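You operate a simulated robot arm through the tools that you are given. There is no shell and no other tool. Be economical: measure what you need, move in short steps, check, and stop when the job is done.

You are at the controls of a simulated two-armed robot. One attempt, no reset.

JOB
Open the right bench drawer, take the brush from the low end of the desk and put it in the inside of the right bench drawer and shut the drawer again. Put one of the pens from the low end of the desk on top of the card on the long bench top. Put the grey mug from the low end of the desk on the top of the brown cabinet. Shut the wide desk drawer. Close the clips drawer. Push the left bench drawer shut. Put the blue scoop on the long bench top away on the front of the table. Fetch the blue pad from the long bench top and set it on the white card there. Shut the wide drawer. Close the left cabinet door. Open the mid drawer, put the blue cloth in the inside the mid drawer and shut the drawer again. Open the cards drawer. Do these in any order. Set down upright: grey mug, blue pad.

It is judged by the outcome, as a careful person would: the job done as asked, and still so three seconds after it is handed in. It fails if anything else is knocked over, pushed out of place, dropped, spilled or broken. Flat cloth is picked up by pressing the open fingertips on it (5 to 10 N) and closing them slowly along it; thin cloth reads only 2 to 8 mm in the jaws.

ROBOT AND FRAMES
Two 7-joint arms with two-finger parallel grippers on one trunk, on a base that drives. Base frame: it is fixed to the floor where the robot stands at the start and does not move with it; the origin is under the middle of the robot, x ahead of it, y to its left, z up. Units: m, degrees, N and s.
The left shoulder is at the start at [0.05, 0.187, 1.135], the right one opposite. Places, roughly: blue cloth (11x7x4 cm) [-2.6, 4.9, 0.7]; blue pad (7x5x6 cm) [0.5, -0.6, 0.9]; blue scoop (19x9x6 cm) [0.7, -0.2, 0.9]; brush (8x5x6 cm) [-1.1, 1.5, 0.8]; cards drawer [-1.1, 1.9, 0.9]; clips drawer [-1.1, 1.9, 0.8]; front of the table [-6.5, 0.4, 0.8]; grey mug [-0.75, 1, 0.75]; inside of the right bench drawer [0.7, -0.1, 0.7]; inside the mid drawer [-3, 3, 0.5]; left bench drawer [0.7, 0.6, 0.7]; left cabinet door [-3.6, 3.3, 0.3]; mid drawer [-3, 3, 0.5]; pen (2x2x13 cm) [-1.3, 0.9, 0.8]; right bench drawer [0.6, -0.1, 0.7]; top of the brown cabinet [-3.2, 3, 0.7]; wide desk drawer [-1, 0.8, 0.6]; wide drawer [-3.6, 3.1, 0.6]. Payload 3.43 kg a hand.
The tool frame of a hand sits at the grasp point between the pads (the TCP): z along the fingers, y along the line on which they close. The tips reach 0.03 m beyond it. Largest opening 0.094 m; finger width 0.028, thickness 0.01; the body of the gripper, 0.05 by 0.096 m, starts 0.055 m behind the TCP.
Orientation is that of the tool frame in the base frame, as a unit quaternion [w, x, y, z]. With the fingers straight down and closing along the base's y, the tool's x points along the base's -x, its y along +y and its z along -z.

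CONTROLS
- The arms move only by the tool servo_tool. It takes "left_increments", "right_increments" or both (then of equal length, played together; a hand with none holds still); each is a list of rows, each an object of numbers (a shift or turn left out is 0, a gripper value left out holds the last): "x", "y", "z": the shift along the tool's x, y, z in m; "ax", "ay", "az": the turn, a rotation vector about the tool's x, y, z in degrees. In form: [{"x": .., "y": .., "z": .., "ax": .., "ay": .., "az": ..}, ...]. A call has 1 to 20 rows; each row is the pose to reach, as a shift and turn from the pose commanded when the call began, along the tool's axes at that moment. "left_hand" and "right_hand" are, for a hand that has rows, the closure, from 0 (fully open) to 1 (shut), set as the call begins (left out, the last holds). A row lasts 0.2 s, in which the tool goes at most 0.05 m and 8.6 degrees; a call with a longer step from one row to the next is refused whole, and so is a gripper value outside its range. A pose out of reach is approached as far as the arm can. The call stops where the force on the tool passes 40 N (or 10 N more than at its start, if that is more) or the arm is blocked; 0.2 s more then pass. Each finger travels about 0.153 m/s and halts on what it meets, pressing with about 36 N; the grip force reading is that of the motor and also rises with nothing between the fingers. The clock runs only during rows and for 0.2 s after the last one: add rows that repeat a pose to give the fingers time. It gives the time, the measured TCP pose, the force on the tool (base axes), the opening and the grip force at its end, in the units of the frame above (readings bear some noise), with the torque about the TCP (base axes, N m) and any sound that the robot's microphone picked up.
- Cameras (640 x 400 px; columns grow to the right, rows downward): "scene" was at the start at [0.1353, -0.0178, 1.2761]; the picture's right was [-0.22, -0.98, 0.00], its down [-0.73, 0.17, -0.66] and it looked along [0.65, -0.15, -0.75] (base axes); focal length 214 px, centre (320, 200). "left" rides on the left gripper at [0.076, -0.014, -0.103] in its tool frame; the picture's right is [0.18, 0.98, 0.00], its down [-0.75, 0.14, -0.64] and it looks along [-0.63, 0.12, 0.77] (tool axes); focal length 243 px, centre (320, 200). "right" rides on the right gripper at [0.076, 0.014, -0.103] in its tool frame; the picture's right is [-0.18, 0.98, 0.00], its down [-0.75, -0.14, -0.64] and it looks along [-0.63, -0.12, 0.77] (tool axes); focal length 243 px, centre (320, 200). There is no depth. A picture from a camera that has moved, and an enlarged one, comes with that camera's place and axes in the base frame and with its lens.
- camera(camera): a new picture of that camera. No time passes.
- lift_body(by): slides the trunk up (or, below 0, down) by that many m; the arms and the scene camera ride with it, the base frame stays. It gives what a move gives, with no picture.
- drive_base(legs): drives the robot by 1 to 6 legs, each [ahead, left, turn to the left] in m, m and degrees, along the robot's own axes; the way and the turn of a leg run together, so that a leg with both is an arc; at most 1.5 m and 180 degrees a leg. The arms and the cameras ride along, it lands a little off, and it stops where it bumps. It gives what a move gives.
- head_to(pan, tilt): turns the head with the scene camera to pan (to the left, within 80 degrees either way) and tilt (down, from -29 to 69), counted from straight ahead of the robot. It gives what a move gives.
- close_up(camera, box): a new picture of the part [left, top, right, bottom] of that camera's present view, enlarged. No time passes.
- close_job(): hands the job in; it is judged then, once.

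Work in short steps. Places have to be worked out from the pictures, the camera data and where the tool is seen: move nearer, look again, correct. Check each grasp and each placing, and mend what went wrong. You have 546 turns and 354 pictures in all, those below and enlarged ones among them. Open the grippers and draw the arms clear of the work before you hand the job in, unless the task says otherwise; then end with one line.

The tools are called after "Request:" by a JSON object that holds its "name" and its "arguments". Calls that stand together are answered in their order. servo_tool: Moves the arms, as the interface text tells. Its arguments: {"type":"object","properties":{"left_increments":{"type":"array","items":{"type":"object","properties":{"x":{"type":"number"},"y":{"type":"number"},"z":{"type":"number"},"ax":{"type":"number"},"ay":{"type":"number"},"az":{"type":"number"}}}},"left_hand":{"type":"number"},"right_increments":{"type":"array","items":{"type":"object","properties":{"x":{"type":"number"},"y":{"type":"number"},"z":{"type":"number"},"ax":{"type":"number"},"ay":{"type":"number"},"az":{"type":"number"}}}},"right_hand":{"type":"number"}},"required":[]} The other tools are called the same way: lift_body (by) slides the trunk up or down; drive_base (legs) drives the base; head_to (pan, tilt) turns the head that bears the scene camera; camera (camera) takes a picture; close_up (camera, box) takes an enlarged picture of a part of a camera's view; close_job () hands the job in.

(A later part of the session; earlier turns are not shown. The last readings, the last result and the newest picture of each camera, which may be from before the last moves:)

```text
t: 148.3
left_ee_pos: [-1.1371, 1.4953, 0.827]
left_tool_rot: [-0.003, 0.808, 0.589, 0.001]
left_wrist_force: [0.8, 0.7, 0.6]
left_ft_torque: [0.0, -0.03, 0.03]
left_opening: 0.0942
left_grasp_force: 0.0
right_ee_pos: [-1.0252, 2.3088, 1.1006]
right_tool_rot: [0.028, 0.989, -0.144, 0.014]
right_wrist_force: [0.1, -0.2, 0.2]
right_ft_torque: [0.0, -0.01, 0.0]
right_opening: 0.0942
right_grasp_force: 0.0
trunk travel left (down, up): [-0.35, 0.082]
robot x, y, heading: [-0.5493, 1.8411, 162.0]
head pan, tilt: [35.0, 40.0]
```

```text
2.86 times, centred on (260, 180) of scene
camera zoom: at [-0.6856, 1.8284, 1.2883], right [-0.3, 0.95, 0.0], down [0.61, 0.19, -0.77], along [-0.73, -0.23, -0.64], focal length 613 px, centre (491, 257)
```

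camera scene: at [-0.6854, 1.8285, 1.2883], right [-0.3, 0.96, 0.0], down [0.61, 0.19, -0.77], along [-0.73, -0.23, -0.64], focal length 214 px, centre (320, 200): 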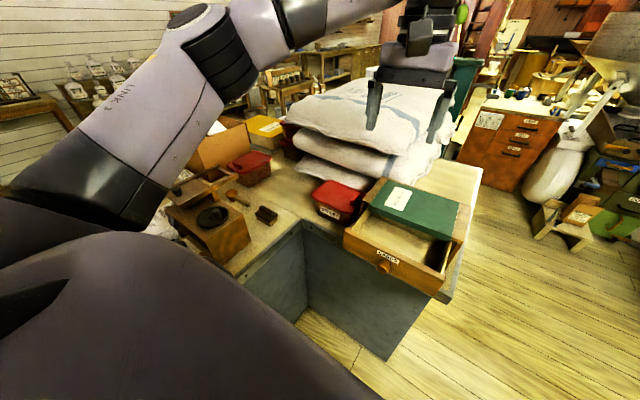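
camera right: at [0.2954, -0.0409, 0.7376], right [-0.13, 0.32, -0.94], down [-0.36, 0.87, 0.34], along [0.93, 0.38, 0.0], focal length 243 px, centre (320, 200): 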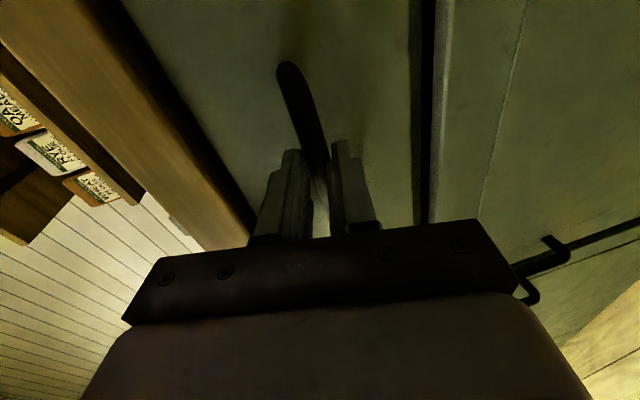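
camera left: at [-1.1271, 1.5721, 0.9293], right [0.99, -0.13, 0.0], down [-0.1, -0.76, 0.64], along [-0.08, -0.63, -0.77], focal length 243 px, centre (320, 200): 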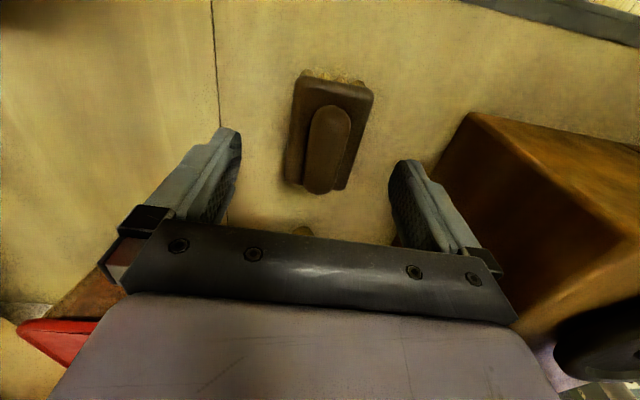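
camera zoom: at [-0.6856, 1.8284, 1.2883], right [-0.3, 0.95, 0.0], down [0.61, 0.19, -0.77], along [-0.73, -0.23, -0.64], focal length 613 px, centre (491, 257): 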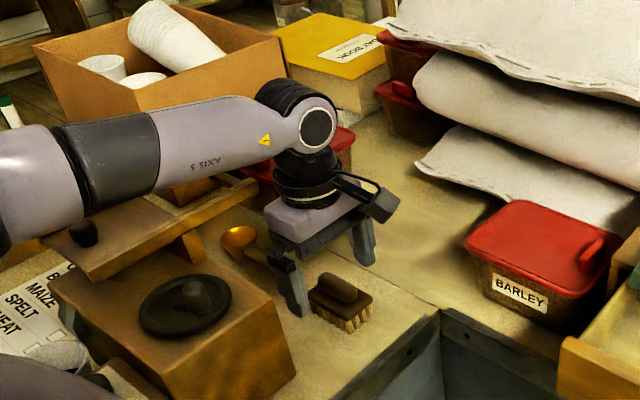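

Aligned; final descent 5 cm, then close.

Request:
{"name": "servo_tool", "arguments": {"left_increments": [{"x": 0.005, "y": 0.004, "z": 0.03}, {"x": 0.005, "y": 0.004, "z": 0.05}, {"x": 0.005, "y": 0.004, "z": 0.05}]}}

Request:
{"name": "servo_tool", "arguments": {"left_increments": [{"z": 0}, {"z": 0}, {"z": 0}], "left_hand": 1}}

Request:
{"name": "servo_tool", "arguments": {"left_increments": [{"z": -0.03}, {"z": -0.07}, {"z": -0.11}]}}

Request:
{"name": "camera", "arguments": {"camera": "left"}}

```text
t: 148.9
left_ee_pos: [-1.1319, 1.4987, 0.7902]
left_tool_rot: [-0.005, 0.807, 0.591, 0.002]
left_wrist_force: [13.0, 4.9, 21.2]
left_ft_torque: [-0.48, -1.31, 0.42]
left_opening: 0.0939
left_grasp_force: 0.0
right_ee_pos: [-1.0252, 2.3095, 1.1014]
right_tool_rot: [0.029, 0.989, -0.144, 0.011]
right_wrist_force: [0.3, 0.6, 0.1]
right_ft_torque: [0.04, -0.01, 0.0]
right_opening: 0.0938
right_grasp_force: 0.1
trunk travel left (down, up): [-0.35, 0.082]
robot x, y, heading: [-0.5482, 1.8353, 162.5]
head pan, tilt: [35.0, 40.0]
stopped in row 3 (left hand): the force on the tool passed its limit (the readings are from after the stop); the commanded pose is now the measured one
```

```text
t: 149.7
left_ee_pos: [-1.1332, 1.4957, 0.7908]
left_tool_rot: [-0.003, 0.806, 0.591, -0.003]
left_wrist_force: [10.4, -7.5, 27.7]
left_ft_torque: [-0.5, -1.08, -0.07]
left_opening: 0.0475
left_grasp_force: 35.8
right_ee_pos: [-1.0232, 2.3099, 1.1]
right_tool_rot: [0.029, 0.989, -0.143, 0.01]
right_wrist_force: [-0.3, 0.5, -0.5]
right_ft_torque: [0.01, 0.02, 0.04]
right_opening: 0.0939
right_grasp_force: 0.0
trunk travel left (down, up): [-0.35, 0.082]
robot x, y, heading: [-0.5495, 1.838, 162.3]
head pan, tilt: [35.0, 40.0]
```

```text
t: 150.5
left_ee_pos: [-1.1323, 1.4981, 0.8952]
left_tool_rot: [-0.005, 0.807, 0.59, 0.001]
left_wrist_force: [-0.1, -0.1, -0.9]
left_ft_torque: [-0.02, 0.01, 0.01]
left_opening: 0.0476
left_grasp_force: 35.8
right_ee_pos: [-1.0254, 2.311, 1.1002]
right_tool_rot: [0.029, 0.989, -0.144, 0.012]
right_wrist_force: [0.1, 1.0, -1.0]
right_ft_torque: [-0.01, 0.0, -0.01]
right_opening: 0.0939
right_grasp_force: 0.1
trunk travel left (down, up): [-0.35, 0.082]
robot x, y, heading: [-0.553, 1.831, 162.3]
head pan, tilt: [35.0, 40.0]
```

```text
269 pictures are left
camera left: at [-1.1229, 1.5755, 0.9974], right [0.99, -0.12, -0.01], down [-0.09, -0.77, 0.64], along [-0.08, -0.63, -0.77], focal length 243 px, centre (320, 200)
```

left: 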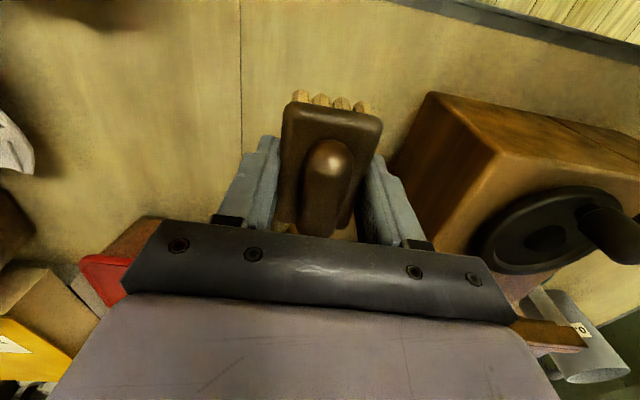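

Brush held (4.75 cm). The hand met something at z 0.79; I check the grinder area in the scene view.

Request:
{"name": "servo_tool", "arguments": {"left_increments": [{"z": -0.05}, {"z": -0.1}, {"z": -0.15}, {"z": -0.2}]}}

Request:
{"name": "close_up", "arguments": {"camera": "scene", "box": [180, 110, 340, 250]}}

```text
t: 151.5
left_ee_pos: [-1.1336, 1.4964, 1.098]
left_tool_rot: [-0.003, 0.807, 0.591, 0.0]
left_wrist_force: [0.0, 1.5, -0.6]
left_ft_torque: [-0.01, -0.01, 0.0]
left_opening: 0.0476
left_grasp_force: 36.5
right_ee_pos: [-1.0245, 2.3085, 1.1001]
right_tool_rot: [0.029, 0.989, -0.144, 0.013]
right_wrist_force: [-0.3, 1.1, -0.5]
right_ft_torque: [0.0, 0.02, 0.03]
right_opening: 0.0939
right_grasp_force: 0.0
trunk travel left (down, up): [-0.35, 0.082]
robot x, y, heading: [-0.5478, 1.8363, 162.2]
head pan, tilt: [35.0, 40.0]
```

```text
2.86 times, centred on (260, 180) of scene
camera zoom: at [-0.685, 1.8287, 1.2883], right [-0.3, 0.95, 0.0], down [0.61, 0.19, -0.77], along [-0.73, -0.23, -0.64], focal length 613 px, centre (491, 257)
```

zoom: 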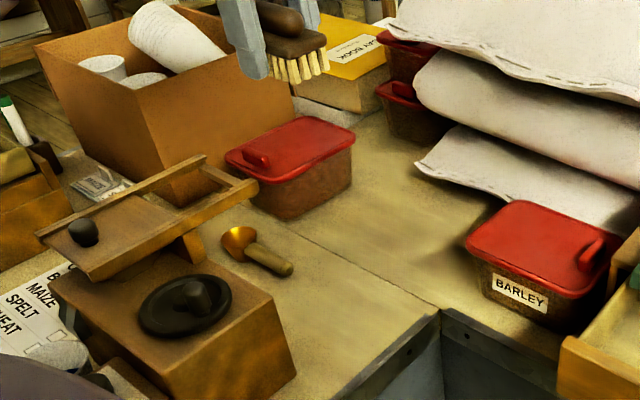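

Nothing was disturbed. I bring the left hand with the brush in front of me, back out of the bay, and strafe along the aisle toward the desk's other end, where the other pens and the wide drawer are.

Request:
{"name": "servo_tool", "arguments": {"left_increments": [{"x": 0.045, "y": 0.006}, {"x": 0.09, "y": 0.012}, {"x": 0.135, "y": 0.018}, {"x": 0.18, "y": 0.024}, {"x": 0.225, "y": 0.03}, {"x": 0.27, "y": 0.036}, {"x": 0.315, "y": 0.042}, {"x": 0.35, "y": 0.05}]}}

Request:
{"name": "drive_base", "arguments": {"legs": [[-0.6, 0, 0], [0, 1.3, 0]]}}

Request:
{"name": "head_to", "arguments": {"pan": 40, "tilt": 35}}

Request:
{"name": "camera", "arguments": {"camera": "scene"}}

```text
t: 153.3
left_ee_pos: [-0.9786, 1.8154, 1.0974]
left_tool_rot: [-0.004, 0.807, 0.591, 0.0]
left_wrist_force: [0.5, 0.2, -0.7]
left_ft_torque: [0.0, 0.0, -0.02]
left_opening: 0.0476
left_grasp_force: 35.8
right_ee_pos: [-1.0249, 2.3087, 1.0999]
right_tool_rot: [0.03, 0.989, -0.144, 0.012]
right_wrist_force: [-0.8, 0.5, 0.8]
right_ft_torque: [-0.03, 0.02, 0.02]
right_opening: 0.0937
right_grasp_force: 0.0
trunk travel left (down, up): [-0.35, 0.082]
robot x, y, heading: [-0.5493, 1.8353, 162.2]
head pan, tilt: [35.0, 40.0]
```

```text
t: 163.1
left_ee_pos: [-0.7997, 0.3297, 1.0972]
left_tool_rot: [-0.005, 0.803, 0.596, 0.001]
left_wrist_force: [0.4, 1.0, -1.0]
left_ft_torque: [0.03, -0.02, 0.02]
left_opening: 0.0475
left_grasp_force: 35.8
right_ee_pos: [-0.8525, 0.8248, 1.0992]
right_tool_rot: [0.028, 0.99, -0.138, 0.013]
right_wrist_force: [-0.2, 0.8, 0.1]
right_ft_torque: [-0.06, -0.02, 0.0]
right_opening: 0.0941
right_grasp_force: 0.0
trunk travel left (down, up): [-0.35, 0.082]
robot x, y, heading: [-0.3713, 0.3609, 162.9]
head pan, tilt: [35.0, 40.0]
```

```text
t: 163.8
left_ee_pos: [-0.8011, 0.3292, 1.0974]
left_tool_rot: [-0.005, 0.803, 0.596, 0.0]
left_wrist_force: [-0.3, 0.0, -0.5]
left_ft_torque: [-0.03, 0.0, -0.04]
left_opening: 0.0476
left_grasp_force: 35.7
right_ee_pos: [-0.8528, 0.8247, 1.099]
right_tool_rot: [0.029, 0.99, -0.137, 0.013]
right_wrist_force: [0.1, -0.2, 0.6]
right_ft_torque: [0.03, 0.01, -0.01]
right_opening: 0.0938
right_grasp_force: 0.0
trunk travel left (down, up): [-0.35, 0.082]
robot x, y, heading: [-0.3719, 0.3596, 162.9]
head pan, tilt: [40.0, 35.0]
```

```text
267 pictures are left
camera scene: at [-0.5073, 0.34, 1.2958], right [-0.39, 0.92, 0.0], down [0.53, 0.22, -0.82], along [-0.75, -0.32, -0.57], focal length 214 px, centre (320, 200)
```

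scene: 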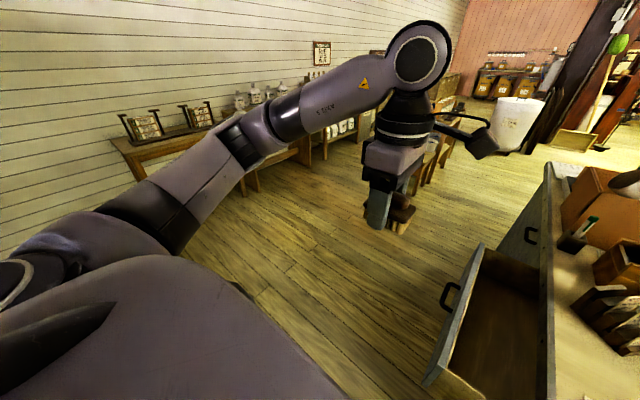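

Clear floor there. The wide drawer's front is at e≈0.26 (open ~16 cm), spanning n −0.85…−1.37. I go round to face it.

Request:
{"name": "drive_base", "arguments": {"legs": [[0, 0.55, 0], [0.72, 0, 0], [0, 0, -90]]}}

Request:
{"name": "head_to", "arguments": {"pan": -10, "tilt": 40}}

Request:
{"name": "camera", "arguments": {"camera": "scene"}}

```text
t: 174.2
left_ee_pos: [-1.2601, 0.4782, 1.0977]
left_tool_rot: [-0.003, 0.991, -0.131, 0.003]
left_wrist_force: [0.2, -0.8, 0.0]
left_ft_torque: [0.0, 0.06, 0.01]
left_opening: 0.0478
left_grasp_force: 35.8
right_ee_pos: [-0.7686, 0.544, 1.1003]
right_tool_rot: [-0.029, -0.615, 0.788, 0.01]
right_wrist_force: [-0.9, -0.3, -0.5]
right_ft_torque: [0.04, -0.03, 0.0]
right_opening: 0.094
right_grasp_force: 0.0
trunk travel left (down, up): [-0.35, 0.082]
robot x, y, heading: [-1.2216, 0.0492, 74.7]
head pan, tilt: [40.0, 35.0]
```

```text
t: 175.4
left_ee_pos: [-1.2607, 0.4775, 1.0981]
left_tool_rot: [-0.003, 0.991, -0.131, 0.002]
left_wrist_force: [-0.2, 0.1, -0.4]
left_ft_torque: [0.01, 0.0, -0.03]
left_opening: 0.0479
left_grasp_force: 35.1
right_ee_pos: [-0.769, 0.5448, 1.0999]
right_tool_rot: [-0.029, -0.615, 0.788, 0.01]
right_wrist_force: [-0.5, -0.1, 0.3]
right_ft_torque: [0.02, 0.01, 0.0]
right_opening: 0.0939
right_grasp_force: 0.1
trunk travel left (down, up): [-0.35, 0.082]
robot x, y, heading: [-1.2166, 0.0502, 74.9]
head pan, tilt: [-10.0, 40.0]
```

```text
266 pictures are left
camera scene: at [-1.1675, 0.1817, 1.2883], right [0.91, -0.43, 0.0], down [-0.27, -0.58, -0.77], along [0.33, 0.69, -0.64], focal length 214 px, centre (320, 200)
```

scene: 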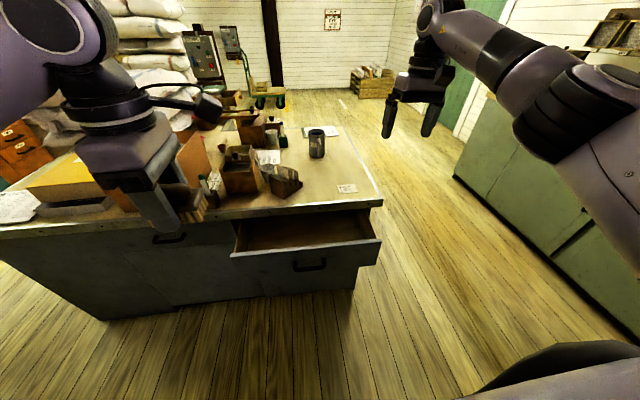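

Handle ≈[-1.02,0.563,0.664]; face z 0.57–0.72. I'll push below the handle with the right hand pointed forward and slightly down; I shift left a bit, turn the hand and lower the trunk.

Request:
{"name": "drive_base", "arguments": {"legs": [[0, 0.14, -2.4]]}}

Request:
{"name": "servo_tool", "arguments": {"right_increments": [{"ay": -8}, {"ay": -16}, {"ay": -24}, {"ay": -32}, {"ay": -40}, {"ay": -48}, {"ay": -56}, {"ay": -64}, {"ay": -70}], "right_hand": 1}}

Request:
{"name": "lift_body", "arguments": {"by": -0.345}}

Request:
{"name": "camera", "arguments": {"camera": "scene"}}

```text
t: 176.7
left_ee_pos: [-1.3756, 0.52, 1.098]
left_tool_rot: [-0.004, 0.988, -0.156, 0.004]
left_wrist_force: [-0.5, -0.4, -1.2]
left_ft_torque: [-0.03, -0.02, 0.01]
left_opening: 0.0475
left_grasp_force: 36.0
right_ee_pos: [-0.8812, 0.5646, 1.1002]
right_tool_rot: [-0.029, -0.596, 0.802, 0.011]
right_wrist_force: [-0.8, 0.1, 0.1]
right_ft_torque: [-0.01, -0.01, -0.01]
right_opening: 0.0942
right_grasp_force: 0.1
trunk travel left (down, up): [-0.35, 0.082]
robot x, y, heading: [-1.3515, 0.0879, 72.1]
head pan, tilt: [-10.0, 40.0]
```

```text
t: 178.7
left_ee_pos: [-1.3755, 0.52, 1.0974]
left_tool_rot: [-0.002, 0.988, -0.155, 0.003]
left_wrist_force: [0.2, 1.0, -0.6]
left_ft_torque: [0.04, 0.02, 0.06]
left_opening: 0.0475
left_grasp_force: 36.3
right_ee_pos: [-0.8795, 0.5621, 1.0993]
right_tool_rot: [0.436, -0.481, 0.674, 0.351]
right_wrist_force: [0.3, 0.1, 1.1]
right_ft_torque: [-0.01, 0.03, 0.01]
right_opening: 0.0001
right_grasp_force: 33.4
trunk travel left (down, up): [-0.35, 0.082]
robot x, y, heading: [-1.3536, 0.0857, 71.9]
head pan, tilt: [-10.0, 40.0]
```

```text
t: 182.1
left_ee_pos: [-1.3752, 0.518, 0.7516]
left_tool_rot: [-0.003, 0.988, -0.155, 0.004]
left_wrist_force: [-0.6, -0.4, -0.7]
left_ft_torque: [0.0, 0.02, -0.01]
left_opening: 0.0474
left_grasp_force: 36.0
right_ee_pos: [-0.8802, 0.5632, 0.7548]
right_tool_rot: [0.436, -0.482, 0.674, 0.351]
right_wrist_force: [-0.2, 0.0, 0.8]
right_ft_torque: [0.02, 0.04, 0.0]
right_opening: 0.0
right_grasp_force: 33.2
trunk travel left (down, up): [-0.005, 0.427]
robot x, y, heading: [-1.3546, 0.0882, 72.0]
head pan, tilt: [-10.0, 40.0]
```

```text
265 pictures are left
camera scene: at [-1.296, 0.2192, 0.9433], right [0.88, -0.47, 0.0], down [-0.3, -0.57, -0.77], along [0.36, 0.68, -0.64], focal length 214 px, centre (320, 200)
```

scene: 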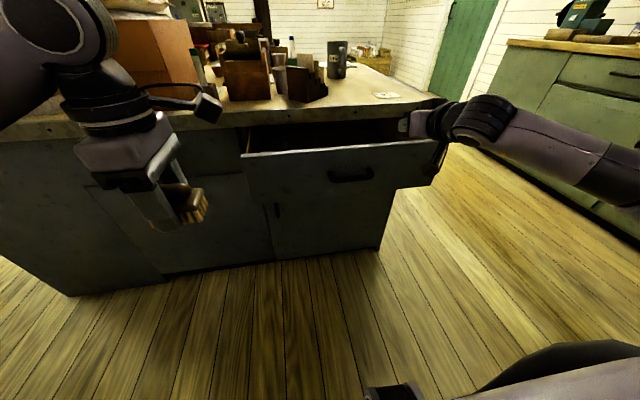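

The right hand is just above the drawer's rim; I first pull it back, then lower it in front of the face below the handle.

Request:
{"name": "servo_tool", "arguments": {"right_increments": [{"z": -0.045, "x": 0.018}, {"z": -0.093, "x": 0.037}, {"z": -0.093, "x": 0.037, "y": 0.04}, {"z": -0.08, "x": 0.08, "y": 0.08}, {"z": -0.06, "x": 0.12, "y": 0.112}, {"z": -0.04, "x": 0.159, "y": 0.112}]}}

Request:
{"name": "camera", "arguments": {"camera": "scene"}}

```text
refused: row 2 steps farther than a row can; nothing moved
```

```text
264 pictures are left
camera scene: at [-1.296, 0.2192, 0.9433], right [0.88, -0.47, 0.0], down [-0.3, -0.57, -0.77], along [0.36, 0.68, -0.64], focal length 214 px, centre (320, 200)
```

scene: 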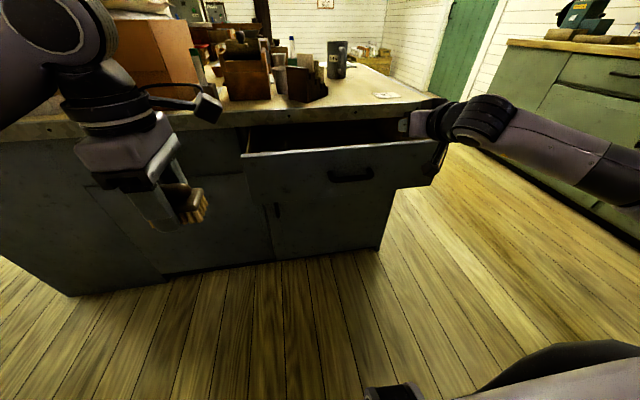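

A row stepped too far; I retry in finer rows.

Request:
{"name": "servo_tool", "arguments": {"right_increments": [{"z": -0.03, "x": 0.012}, {"z": -0.06, "x": 0.024}, {"z": -0.093, "x": 0.037}, {"z": -0.093, "x": 0.037, "y": 0.04}, {"z": -0.085, "x": 0.06, "y": 0.07}, {"z": -0.075, "x": 0.09, "y": 0.1}, {"z": -0.06, "x": 0.12, "y": 0.112}, {"z": -0.04, "x": 0.159, "y": 0.112}]}}

Request:
{"name": "camera", "arguments": {"camera": "scene"}}

```text
t: 183.9
left_ee_pos: [-1.3743, 0.5189, 0.7524]
left_tool_rot: [-0.003, 0.988, -0.156, 0.004]
left_wrist_force: [0.7, -0.1, -0.3]
left_ft_torque: [-0.01, -0.03, 0.0]
left_opening: 0.0477
left_grasp_force: 36.0
right_ee_pos: [-1.0362, 0.5012, 0.6825]
right_tool_rot: [0.424, -0.49, 0.668, 0.365]
right_wrist_force: [0.1, 0.3, 0.2]
right_ft_torque: [-0.02, 0.05, 0.0]
right_opening: 0.0
right_grasp_force: 32.9
right hand out of reach, approached as far as the arm can: row 7, 8
trunk travel left (down, up): [-0.005, 0.427]
robot x, y, heading: [-1.3527, 0.0883, 72.1]
head pan, tilt: [-10.0, 40.0]
```

```text
263 pictures are left
camera scene: at [-1.2961, 0.2192, 0.9433], right [0.88, -0.47, 0.0], down [-0.3, -0.57, -0.77], along [0.36, 0.68, -0.64], focal length 214 px, centre (320, 200)
```

scene: 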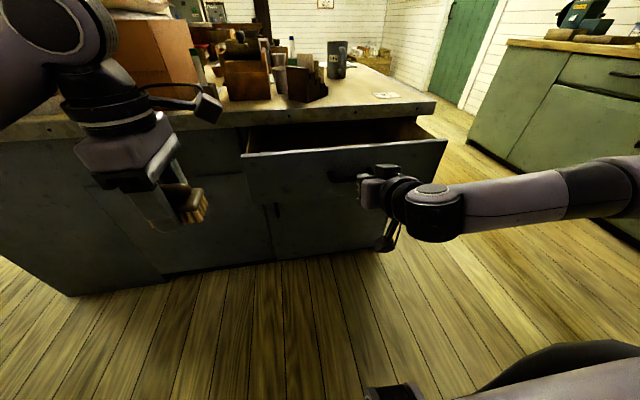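

The hand is level with the handle; I shift 8.5 cm sideways past the handle's end and push forward.

Request:
{"name": "servo_tool", "arguments": {"right_increments": [{"y": -0.04}, {"y": -0.085}, {"y": -0.085, "z": 0.03, "x": -0.008}, {"y": -0.085, "z": 0.06, "x": -0.015}, {"y": -0.085, "z": 0.09, "x": -0.023}, {"y": -0.085, "z": 0.12, "x": -0.03}, {"y": -0.085, "z": 0.15, "x": -0.038}, {"y": -0.085, "z": 0.18, "x": -0.046}, {"y": -0.085, "z": 0.21, "x": -0.053}]}}

Request:
{"name": "camera", "arguments": {"camera": "scene"}}

```text
t: 185.9
left_ee_pos: [-1.3748, 0.5186, 0.7518]
left_tool_rot: [-0.003, 0.988, -0.155, 0.004]
left_wrist_force: [0.1, 0.0, 0.0]
left_ft_torque: [-0.01, 0.02, -0.01]
left_opening: 0.0472
left_grasp_force: 36.3
right_ee_pos: [-0.8912, 0.6834, 0.6471]
right_tool_rot: [0.436, -0.482, 0.674, 0.351]
right_wrist_force: [0.0, -0.3, 0.0]
right_ft_torque: [0.01, -0.01, 0.01]
right_opening: 0.0002
right_grasp_force: 33.0
right hand out of reach, approached as far as the arm can: row 1, 2
trunk travel left (down, up): [-0.005, 0.427]
robot x, y, heading: [-1.3564, 0.0878, 72.2]
head pan, tilt: [-10.0, 40.0]
```

```text
262 pictures are left
camera scene: at [-1.296, 0.2192, 0.9432], right [0.88, -0.47, 0.0], down [-0.3, -0.57, -0.77], along [0.36, 0.68, -0.64], focal length 214 px, centre (320, 200)
```

scene: 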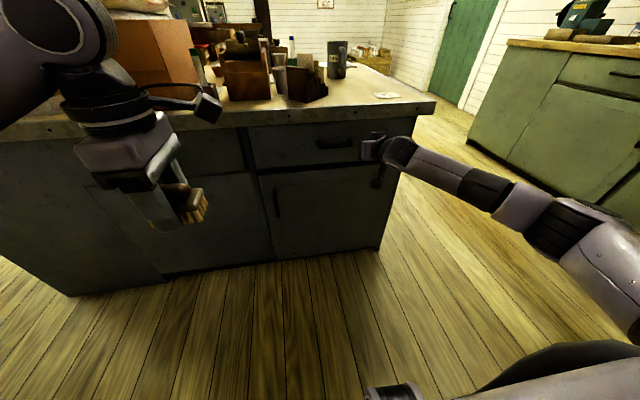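

Nearly shut with no resistance yet. I push a little more to feel the stop.

Request:
{"name": "servo_tool", "arguments": {"right_increments": [{"z": 0.015, "x": -0.006}, {"z": 0.03, "x": -0.012}, {"z": 0.045, "x": -0.018}, {"z": 0.06, "x": -0.024}]}}

Request:
{"name": "close_up", "arguments": {"camera": "scene", "box": [220, 80, 460, 280]}}

```text
t: 186.4
left_ee_pos: [-1.3752, 0.5179, 0.7535]
left_tool_rot: [-0.004, 0.988, -0.155, 0.004]
left_wrist_force: [-0.4, -0.6, -0.4]
left_ft_torque: [-0.01, 0.02, 0.0]
left_opening: 0.0475
left_grasp_force: 36.0
right_ee_pos: [-0.8873, 0.7028, 0.648]
right_tool_rot: [0.435, -0.483, 0.674, 0.351]
right_wrist_force: [-4.7, -14.9, 5.7]
right_ft_torque: [0.18, -0.08, -0.01]
right_opening: 0.0001
right_grasp_force: 32.7
trunk travel left (down, up): [-0.005, 0.427]
robot x, y, heading: [-1.3552, 0.0899, 72.1]
head pan, tilt: [-10.0, 40.0]
stopped in row 2 (right hand): the force on the tool passed its limit (the readings are from after the stop); the commanded pose is now the measured one
```

```text
2.00 times, centred on (340, 180) of scene
camera zoom: at [-1.2964, 0.2178, 0.9436], right [0.88, -0.47, 0.0], down [-0.3, -0.57, -0.77], along [0.36, 0.68, -0.64], focal length 429 px, centre (280, 240)
```

zoom: 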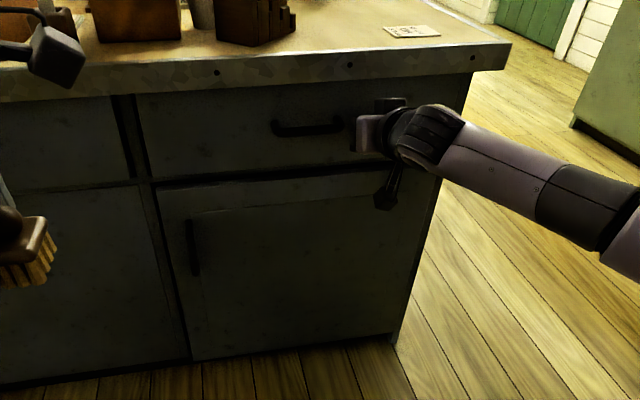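

Shut flush. I withdraw the right hand, raise the trunk, and look at the pens at the desk's left edge.

Request:
{"name": "servo_tool", "arguments": {"right_increments": [{"z": -0.04, "x": 0.01}, {"z": -0.08, "x": 0.02}, {"z": -0.12, "x": 0.03}, {"z": -0.15, "x": 0.03}]}}

Request:
{"name": "lift_body", "arguments": {"by": 0.3}}

Request:
{"name": "drive_base", "arguments": {"legs": [[0, 0.2, 0]]}}

Request:
{"name": "head_to", "arguments": {"pan": 0, "tilt": 35}}

Request:
{"name": "camera", "arguments": {"camera": "scene"}}

```text
t: 187.4
left_ee_pos: [-1.3742, 0.519, 0.7533]
left_tool_rot: [-0.002, 0.988, -0.156, 0.003]
left_wrist_force: [0.3, 0.4, -1.3]
left_ft_torque: [-0.02, -0.03, 0.0]
left_opening: 0.0477
left_grasp_force: 35.7
right_ee_pos: [-0.929, 0.557, 0.673]
right_tool_rot: [0.434, -0.482, 0.676, 0.349]
right_wrist_force: [0.1, 0.1, 0.1]
right_ft_torque: [-0.02, -0.01, 0.0]
right_opening: 0.0001
right_grasp_force: 32.9
trunk travel left (down, up): [-0.005, 0.427]
robot x, y, heading: [-1.3569, 0.0886, 72.1]
head pan, tilt: [-10.0, 40.0]
```

```text
t: 190.4
left_ee_pos: [-1.3749, 0.5185, 1.0523]
left_tool_rot: [-0.003, 0.988, -0.156, 0.002]
left_wrist_force: [-0.3, -0.8, -0.4]
left_ft_torque: [0.0, -0.02, 0.01]
left_opening: 0.0476
left_grasp_force: 35.9
right_ee_pos: [-0.9292, 0.5575, 0.9737]
right_tool_rot: [0.434, -0.483, 0.675, 0.349]
right_wrist_force: [0.5, -0.5, -0.2]
right_ft_torque: [0.02, -0.01, -0.03]
right_opening: 0.0
right_grasp_force: 33.1
trunk travel left (down, up): [-0.305, 0.127]
robot x, y, heading: [-1.3537, 0.091, 72.0]
head pan, tilt: [-10.0, 40.0]
```

```text
t: 192.0
left_ee_pos: [-1.5649, 0.583, 1.0523]
left_tool_rot: [-0.003, 0.988, -0.157, 0.004]
left_wrist_force: [-0.4, 0.4, -1.8]
left_ft_torque: [0.0, -0.03, -0.03]
left_opening: 0.0476
left_grasp_force: 36.3
right_ee_pos: [-1.1197, 0.6195, 0.9729]
right_tool_rot: [0.434, -0.482, 0.677, 0.348]
right_wrist_force: [-0.2, -0.1, 0.2]
right_ft_torque: [0.0, 0.03, 0.0]
right_opening: 0.0003
right_grasp_force: 32.9
trunk travel left (down, up): [-0.305, 0.127]
robot x, y, heading: [-1.5453, 0.1495, 71.8]
head pan, tilt: [-10.0, 40.0]
```

```text
t: 192.7
left_ee_pos: [-1.5643, 0.5822, 1.0525]
left_tool_rot: [-0.003, 0.988, -0.157, 0.003]
left_wrist_force: [0.1, 0.0, -0.6]
left_ft_torque: [-0.01, 0.02, 0.01]
left_opening: 0.0476
left_grasp_force: 36.4
right_ee_pos: [-1.1195, 0.6184, 0.9731]
right_tool_rot: [0.434, -0.482, 0.676, 0.349]
right_wrist_force: [-1.0, -0.5, 0.0]
right_ft_torque: [0.01, 0.02, 0.01]
right_opening: 0.0002
right_grasp_force: 33.4
trunk travel left (down, up): [-0.305, 0.127]
robot x, y, heading: [-1.5452, 0.1506, 72.0]
head pan, tilt: [0.0, 35.0]
```

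```text
260 pictures are left
camera scene: at [-1.4998, 0.29, 1.2508], right [0.95, -0.31, 0.0], down [-0.18, -0.55, -0.82], along [0.26, 0.78, -0.57], focal length 214 px, centre (320, 200)
```

scene: 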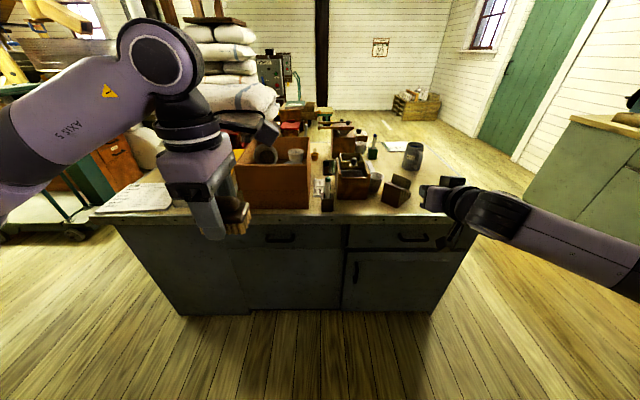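

Request:
{"name": "close_up", "arguments": {"camera": "scene", "box": [290, 120, 440, 220]}}

```text
4.00 times, centred on (365, 170) of scene
camera zoom: at [-1.4998, 0.29, 1.2508], right [0.95, -0.31, 0.0], down [-0.18, -0.55, -0.82], along [0.26, 0.78, -0.57], focal length 858 px, centre (140, 320)
```

zoom: 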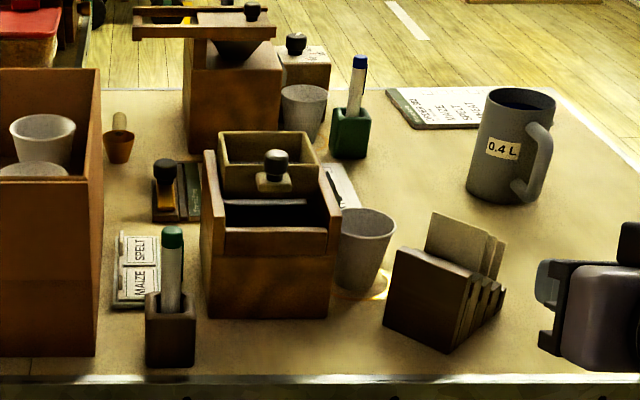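

The pen (white, green cap) stands in a dark holder at the desk edge: axis ≈ e 0.485, n −1.478, top z 0.89. I shift left, level the right hand, and lower the trunk so it sits at pen height; jaws half open.

Request:
{"name": "drive_base", "arguments": {"legs": [[0, 0.15, 0.4]]}}

Request:
{"name": "servo_tool", "arguments": {"right_increments": [{"ay": -8}, {"ay": -16}, {"ay": -21}, {"ay": -21}], "right_hand": 0.45}}

Request:
{"name": "lift_body", "arguments": {"by": -0.11}}

Request:
{"name": "camera", "arguments": {"camera": "scene"}}

Request:
{"name": "camera", "arguments": {"camera": "right"}}

```text
t: 194.1
left_ee_pos: [-1.7056, 0.6269, 1.0535]
left_tool_rot: [-0.003, 0.988, -0.155, 0.004]
left_wrist_force: [0.1, 0.5, -1.3]
left_ft_torque: [0.02, 0.0, 0.0]
left_opening: 0.0477
left_grasp_force: 36.0
right_ee_pos: [-1.26, 0.6658, 0.9728]
right_tool_rot: [0.434, -0.484, 0.675, 0.349]
right_wrist_force: [-0.7, 0.2, 0.3]
right_ft_torque: [0.0, 0.01, 0.01]
right_opening: 0.0002
right_grasp_force: 33.3
trunk travel left (down, up): [-0.305, 0.127]
robot x, y, heading: [-1.682, 0.199, 72.0]
head pan, tilt: [0.0, 35.0]
```

```text
t: 195.1
left_ee_pos: [-1.7042, 0.6258, 1.0524]
left_tool_rot: [-0.003, 0.988, -0.154, 0.003]
left_wrist_force: [0.4, 0.3, 0.0]
left_ft_torque: [0.03, 0.01, 0.03]
left_opening: 0.0475
left_grasp_force: 36.0
right_ee_pos: [-1.2268, 0.639, 0.9375]
right_tool_rot: [0.527, -0.427, 0.576, 0.456]
right_wrist_force: [0.8, -0.4, 0.4]
right_ft_torque: [-0.09, 0.0, 0.08]
right_opening: 0.0517
right_grasp_force: 0.0
right hand out of reach, approached as far as the arm can: row 1, 2, 3, 4
trunk travel left (down, up): [-0.305, 0.127]
robot x, y, heading: [-1.6846, 0.1961, 72.1]
head pan, tilt: [0.0, 35.0]
```

```text
t: 196.5
left_ee_pos: [-1.7059, 0.6262, 0.9421]
left_tool_rot: [-0.003, 0.988, -0.155, 0.004]
left_wrist_force: [0.4, 0.2, -0.5]
left_ft_torque: [-0.03, 0.02, 0.0]
left_opening: 0.0475
left_grasp_force: 36.0
right_ee_pos: [-1.2272, 0.6407, 0.8259]
right_tool_rot: [0.528, -0.428, 0.577, 0.454]
right_wrist_force: [-0.1, -0.1, 0.2]
right_ft_torque: [0.0, 0.01, -0.01]
right_opening: 0.0516
right_grasp_force: 0.1
trunk travel left (down, up): [-0.195, 0.237]
robot x, y, heading: [-1.6842, 0.1981, 72.3]
head pan, tilt: [0.0, 35.0]
```

```text
258 pictures are left
camera scene: at [-1.6389, 0.335, 1.1409], right [0.95, -0.31, 0.0], down [-0.18, -0.55, -0.82], along [0.25, 0.78, -0.57], focal length 214 px, centre (320, 200)
```

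scene: 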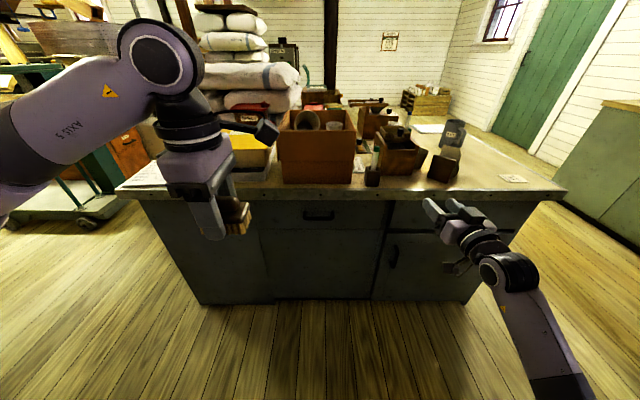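

```text
257 pictures are left
camera right: at [-1.2692, 0.5427, 0.7552], right [-0.94, 0.22, 0.26], down [0.06, -0.65, 0.76], along [0.33, 0.73, 0.6], focal length 243 px, centre (320, 200)
```

right: 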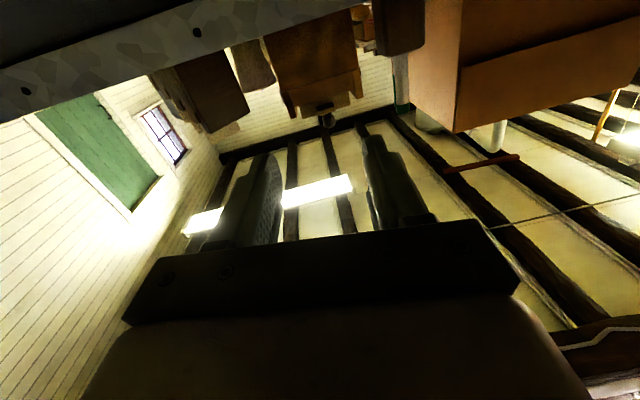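

The hand is level now (z 0.826). I refine the pen's place with a zoom from here.

Request:
{"name": "close_up", "arguments": {"camera": "scene", "box": [330, 110, 450, 200]}}

Request:
{"name": "close_up", "arguments": {"camera": "right", "box": [330, 0, 450, 140]}}

```text
4.44 times, centred on (390, 155) of scene
camera zoom: at [-1.6389, 0.335, 1.1409], right [0.95, -0.31, 0.0], down [-0.18, -0.55, -0.82], along [0.25, 0.78, -0.57], focal length 953 px, centre (9, 400)
```

zoom: 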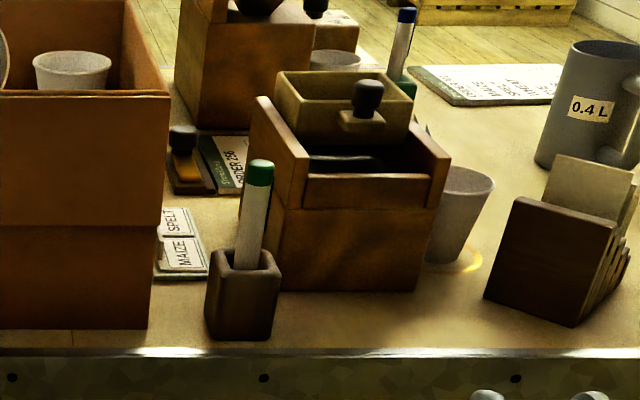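

```text
2.86 times, centred on (390, 70) of right
camera zoom: at [-1.2692, 0.5427, 0.7552], right [-0.94, 0.22, 0.26], down [0.06, -0.65, 0.76], along [0.33, 0.73, 0.6], focal length 693 px, centre (120, 571)
```

zoom: 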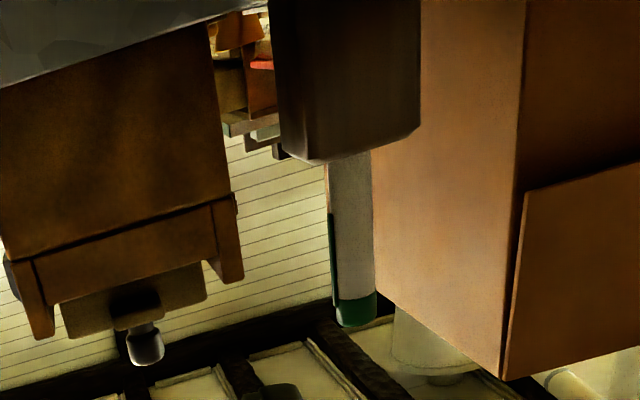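

Pen axis triangulates to [-1.2745,0.8935], top 0.894. I raise the trunk 3.4 cm and drive to 10 cm short of it.

Request:
{"name": "lift_body", "arguments": {"by": 0.034}}

Request:
{"name": "drive_base", "arguments": {"legs": [[0, 0.12, 0], [0.11, 0, 0]]}}

Request:
{"name": "camera", "arguments": {"camera": "right"}}

Request:
{"name": "camera", "arguments": {"camera": "scene"}}

```text
t: 197.3
left_ee_pos: [-1.7054, 0.6273, 0.9762]
left_tool_rot: [-0.004, 0.988, -0.155, 0.004]
left_wrist_force: [0.0, 0.1, -0.4]
left_ft_torque: [0.01, 0.01, 0.0]
left_opening: 0.0476
left_grasp_force: 35.8
right_ee_pos: [-1.2284, 0.6407, 0.8593]
right_tool_rot: [0.527, -0.428, 0.577, 0.454]
right_wrist_force: [0.4, 0.0, -0.2]
right_ft_torque: [0.03, 0.01, -0.03]
right_opening: 0.0518
right_grasp_force: 0.0
trunk travel left (down, up): [-0.229, 0.203]
robot x, y, heading: [-1.6833, 0.1952, 72.0]
head pan, tilt: [0.0, 35.0]
```

```text
t: 199.3
left_ee_pos: [-1.7817, 0.7661, 0.9759]
left_tool_rot: [-0.003, 0.988, -0.157, 0.003]
left_wrist_force: [-0.4, 0.6, -1.4]
left_ft_torque: [-0.01, 0.01, 0.01]
left_opening: 0.0478
left_grasp_force: 36.1
right_ee_pos: [-1.3034, 0.7772, 0.8604]
right_tool_rot: [0.528, -0.426, 0.578, 0.453]
right_wrist_force: [-1.2, 0.0, 0.2]
right_ft_torque: [0.0, -0.03, -0.02]
right_opening: 0.0516
right_grasp_force: 0.0
trunk travel left (down, up): [-0.229, 0.203]
robot x, y, heading: [-1.7611, 0.3332, 71.8]
head pan, tilt: [0.0, 35.0]
```

```text
254 pictures are left
camera right: at [-1.3461, 0.6798, 0.789], right [-0.94, 0.22, 0.26], down [0.05, -0.65, 0.76], along [0.34, 0.73, 0.6], focal length 243 px, centre (320, 200)
```

right: 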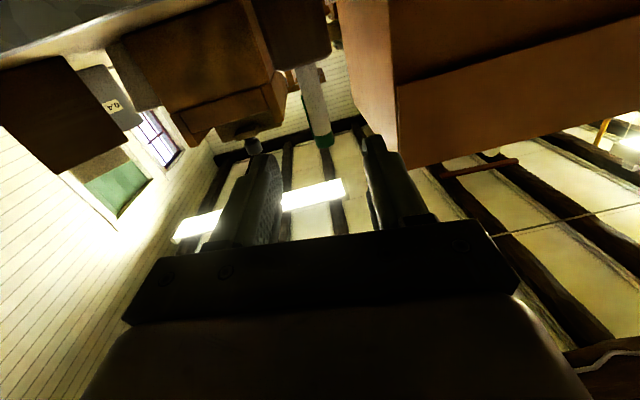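

```text
253 pictures are left
camera scene: at [-1.7169, 0.4743, 1.1748], right [0.95, -0.31, 0.0], down [-0.18, -0.55, -0.82], along [0.25, 0.78, -0.57], focal length 214 px, centre (320, 200)
```

scene: 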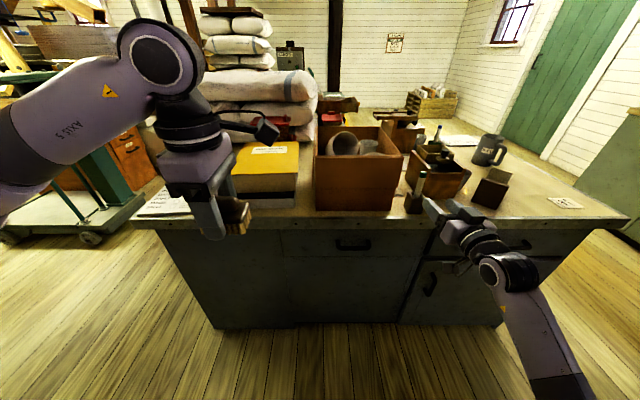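

The pen lies straight ahead 12 cm, centred. I advance 11 cm slowly and look.

Request:
{"name": "servo_tool", "arguments": {"right_increments": [{"z": 0.03, "y": -0.001}, {"z": 0.06, "y": -0.002}, {"z": 0.085, "y": -0.002}, {"z": 0.1, "y": -0.002}, {"z": 0.112, "y": -0.002}]}}

Request:
{"name": "camera", "arguments": {"camera": "right"}}

Request:
{"name": "close_up", "arguments": {"camera": "scene", "box": [370, 130, 490, 220]}}

```text
t: 200.5
left_ee_pos: [-1.7801, 0.765, 0.9774]
left_tool_rot: [-0.003, 0.987, -0.158, 0.003]
left_wrist_force: [0.2, 0.4, -0.9]
left_ft_torque: [0.02, 0.01, 0.03]
left_opening: 0.0477
left_grasp_force: 36.0
right_ee_pos: [-1.275, 0.8869, 0.8583]
right_tool_rot: [0.527, -0.427, 0.577, 0.454]
right_wrist_force: [0.2, 0.0, -1.1]
right_ft_torque: [0.01, -0.01, -0.01]
right_opening: 0.0518
right_grasp_force: 0.1
trunk travel left (down, up): [-0.229, 0.203]
robot x, y, heading: [-1.762, 0.3351, 72.1]
head pan, tilt: [0.0, 35.0]
```

```text
252 pictures are left
camera right: at [-1.3177, 0.7896, 0.7861], right [-0.94, 0.22, 0.26], down [0.05, -0.65, 0.76], along [0.34, 0.73, 0.6], focal length 243 px, centre (320, 200)
```

right: 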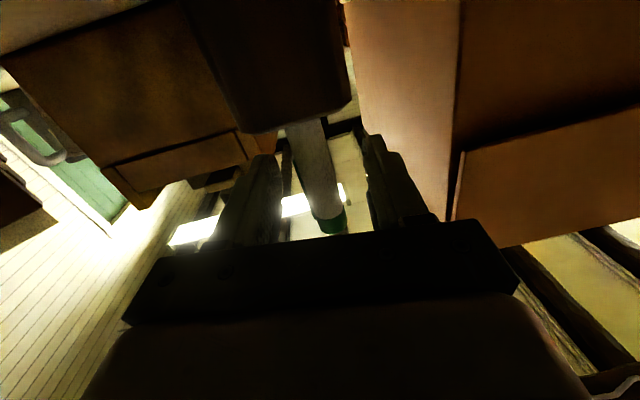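

```text
4.44 times, centred on (430, 175) of scene
camera zoom: at [-1.7169, 0.4741, 1.1748], right [0.95, -0.31, 0.0], down [-0.18, -0.55, -0.82], along [0.26, 0.78, -0.57], focal length 953 px, centre (-169, 311)
```

zoom: 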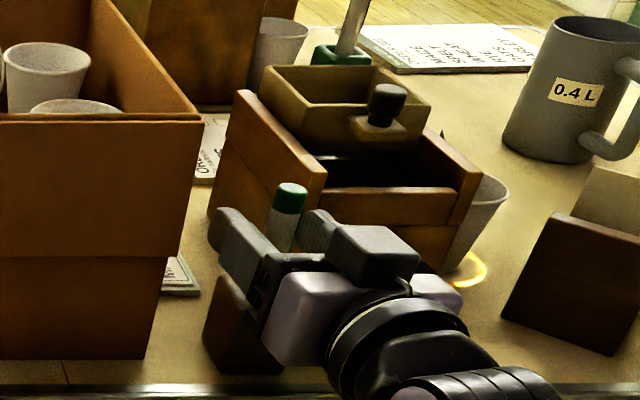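

Pen is between the jaws. I close and check the opening, then lift straight up with the trunk.

Request:
{"name": "servo_tool", "arguments": {"right_increments": [{"z": 0}, {"z": 0}, {"z": 0}], "right_hand": 1}}

Request:
{"name": "lift_body", "arguments": {"by": 0.16}}

Request:
{"name": "camera", "arguments": {"camera": "right"}}

Request:
{"name": "camera", "arguments": {"camera": "scene"}}

```text
t: 201.3
left_ee_pos: [-1.7818, 0.7667, 0.9772]
left_tool_rot: [-0.004, 0.988, -0.157, 0.003]
left_wrist_force: [-0.1, 0.9, -0.9]
left_ft_torque: [0.01, -0.01, -0.04]
left_opening: 0.0476
left_grasp_force: 36.1
right_ee_pos: [-1.2734, 0.887, 0.8569]
right_tool_rot: [0.529, -0.426, 0.578, 0.452]
right_wrist_force: [4.7, -0.8, 0.1]
right_ft_torque: [-0.06, -0.31, -0.08]
right_opening: 0.0157
right_grasp_force: 36.4
trunk travel left (down, up): [-0.229, 0.203]
robot x, y, heading: [-1.7621, 0.3365, 71.8]
head pan, tilt: [0.0, 35.0]
```

```text
t: 203.1
left_ee_pos: [-1.781, 0.7658, 1.1363]
left_tool_rot: [-0.002, 0.988, -0.157, 0.003]
left_wrist_force: [0.0, 0.3, -0.9]
left_ft_torque: [-0.02, -0.02, -0.01]
left_opening: 0.0475
left_grasp_force: 36.4
right_ee_pos: [-1.2743, 0.8865, 1.0172]
right_tool_rot: [0.528, -0.426, 0.579, 0.453]
right_wrist_force: [0.1, -0.1, -0.6]
right_ft_torque: [0.02, -0.03, 0.02]
right_opening: 0.0156
right_grasp_force: 36.0
trunk travel left (down, up): [-0.389, 0.043]
robot x, y, heading: [-1.7634, 0.3364, 72.2]
head pan, tilt: [0.0, 35.0]
```

```text
250 pictures are left
camera right: at [-1.3177, 0.7894, 0.9458], right [-0.94, 0.22, 0.26], down [0.05, -0.65, 0.76], along [0.34, 0.73, 0.6], focal length 243 px, centre (320, 200)
```

right: 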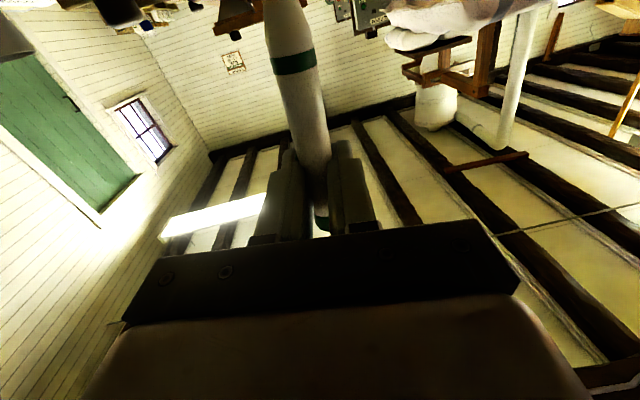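

```text
249 pictures are left
camera scene: at [-1.7169, 0.4743, 1.3347], right [0.95, -0.31, 0.0], down [-0.18, -0.55, -0.82], along [0.25, 0.78, -0.57], focal length 214 px, centre (320, 200)
```

scene: 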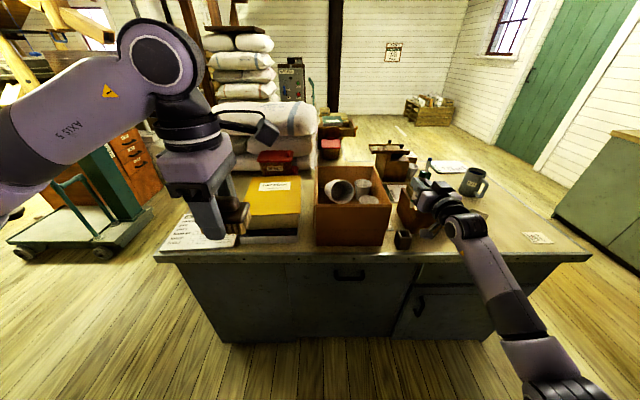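

Pen in hand, holder undisturbed. I back away, strafe to the aisle and turn to face the bench, to set the brush in the drawer.

Request:
{"name": "drive_base", "arguments": {"legs": [[-0.2, 0, 0], [0, -1.3, 0], [0, 0, -90]]}}

Request:
{"name": "head_to", "arguments": {"pan": 15, "tilt": 35}}

Request:
{"name": "camera", "arguments": {"camera": "scene"}}

```text
t: 214.7
left_ee_pos: [-0.1497, -0.2475, 1.1359]
left_tool_rot: [0.0, -0.599, 0.801, -0.005]
left_wrist_force: [0.0, 0.0, -0.1]
left_ft_torque: [0.02, 0.01, -0.02]
left_opening: 0.0476
left_grasp_force: 36.1
right_ee_pos: [-0.0142, -0.7504, 1.0185]
right_tool_rot: [0.695, 0.096, 0.712, -0.042]
right_wrist_force: [-0.4, -0.5, 0.0]
right_ft_torque: [0.01, -0.02, 0.02]
right_opening: 0.0156
right_grasp_force: 36.0
trunk travel left (down, up): [-0.389, 0.043]
robot x, y, heading: [-0.5806, -0.2742, -16.3]
head pan, tilt: [0.0, 35.0]
```

```text
t: 215.4
left_ee_pos: [-0.152, -0.2462, 1.1362]
left_tool_rot: [0.001, -0.599, 0.801, -0.005]
left_wrist_force: [-0.3, 0.5, -0.9]
left_ft_torque: [0.0, 0.02, 0.03]
left_opening: 0.0475
left_grasp_force: 35.6
right_ee_pos: [-0.0142, -0.7503, 1.0177]
right_tool_rot: [0.695, 0.097, 0.712, -0.042]
right_wrist_force: [-0.7, -0.7, -1.0]
right_ft_torque: [-0.02, 0.01, -0.01]
right_opening: 0.0155
right_grasp_force: 36.3
trunk travel left (down, up): [-0.389, 0.043]
robot x, y, heading: [-0.583, -0.2773, -16.6]
head pan, tilt: [15.0, 35.0]
```

```text
248 pictures are left
camera scene: at [-0.4361, -0.298, 1.3348], right [-0.03, -1.0, 0.0], down [-0.57, 0.01, -0.82], along [0.82, -0.02, -0.57], focal length 214 px, centre (320, 200)
```

scene: 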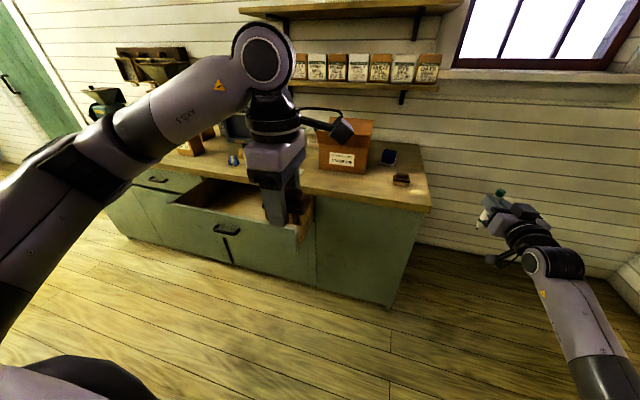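

I drive left 37 cm and forward 25 cm, so the brush hand comes to the open drawer.

Request:
{"name": "drive_base", "arguments": {"legs": [[0, 0.37, -0.9], [0.25, 0, 0]]}}

Request:
{"name": "head_to", "arguments": {"pan": 10, "tilt": 50}}

Request:
{"name": "camera", "arguments": {"camera": "scene"}}

Request:
{"name": "camera", "arguments": {"camera": "left"}}

```text
t: 219.2
left_ee_pos: [0.1974, 0.0211, 1.1362]
left_tool_rot: [0.001, -0.593, 0.805, -0.003]
left_wrist_force: [0.8, -1.5, -0.8]
left_ft_torque: [0.03, 0.01, -0.01]
left_opening: 0.0477
left_grasp_force: 35.7
right_ee_pos: [0.3237, -0.4855, 1.0181]
right_tool_rot: [0.694, 0.103, 0.711, -0.047]
right_wrist_force: [-0.2, 0.4, -0.5]
right_ft_torque: [-0.03, -0.03, 0.01]
right_opening: 0.0155
right_grasp_force: 35.8
trunk travel left (down, up): [-0.389, 0.043]
robot x, y, heading: [-0.2328, -0.0052, -17.5]
head pan, tilt: [15.0, 35.0]
```

```text
t: 220.0
left_ee_pos: [0.1968, 0.0203, 1.1363]
left_tool_rot: [0.0, -0.593, 0.805, -0.004]
left_wrist_force: [0.2, -0.6, -0.4]
left_ft_torque: [0.01, 0.04, -0.01]
left_opening: 0.0476
left_grasp_force: 36.4
right_ee_pos: [0.3243, -0.4841, 1.017]
right_tool_rot: [0.694, 0.102, 0.711, -0.048]
right_wrist_force: [-0.5, 0.9, -0.3]
right_ft_torque: [0.01, -0.01, 0.02]
right_opening: 0.016
right_grasp_force: 36.3
trunk travel left (down, up): [-0.389, 0.043]
robot x, y, heading: [-0.2321, -0.005, -17.3]
head pan, tilt: [10.0, 50.0]
```

```text
247 pictures are left
camera scene: at [-0.1008, -0.0316, 1.3131], right [-0.13, -0.99, 0.0], down [-0.76, 0.1, -0.64], along [0.64, -0.08, -0.77], focal length 214 px, centre (320, 200)
```

scene: 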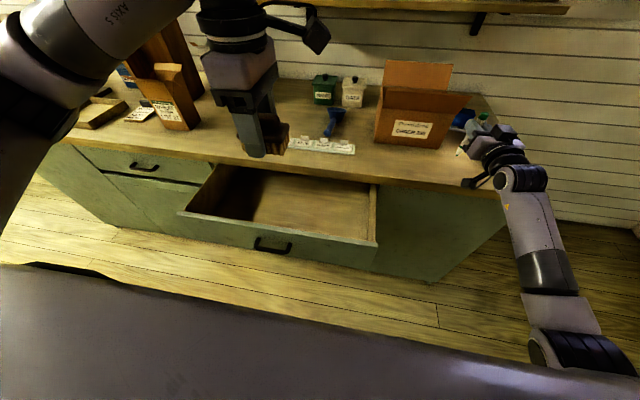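

```text
246 pictures are left
camera left: at [0.1875, -0.0549, 1.2389], right [-0.99, 0.12, -0.01], down [0.09, 0.77, 0.64], along [0.08, 0.63, -0.77], focal length 243 px, centre (320, 200)
```

left: 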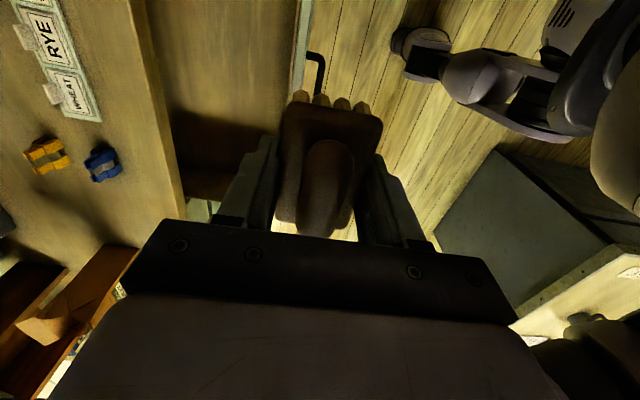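

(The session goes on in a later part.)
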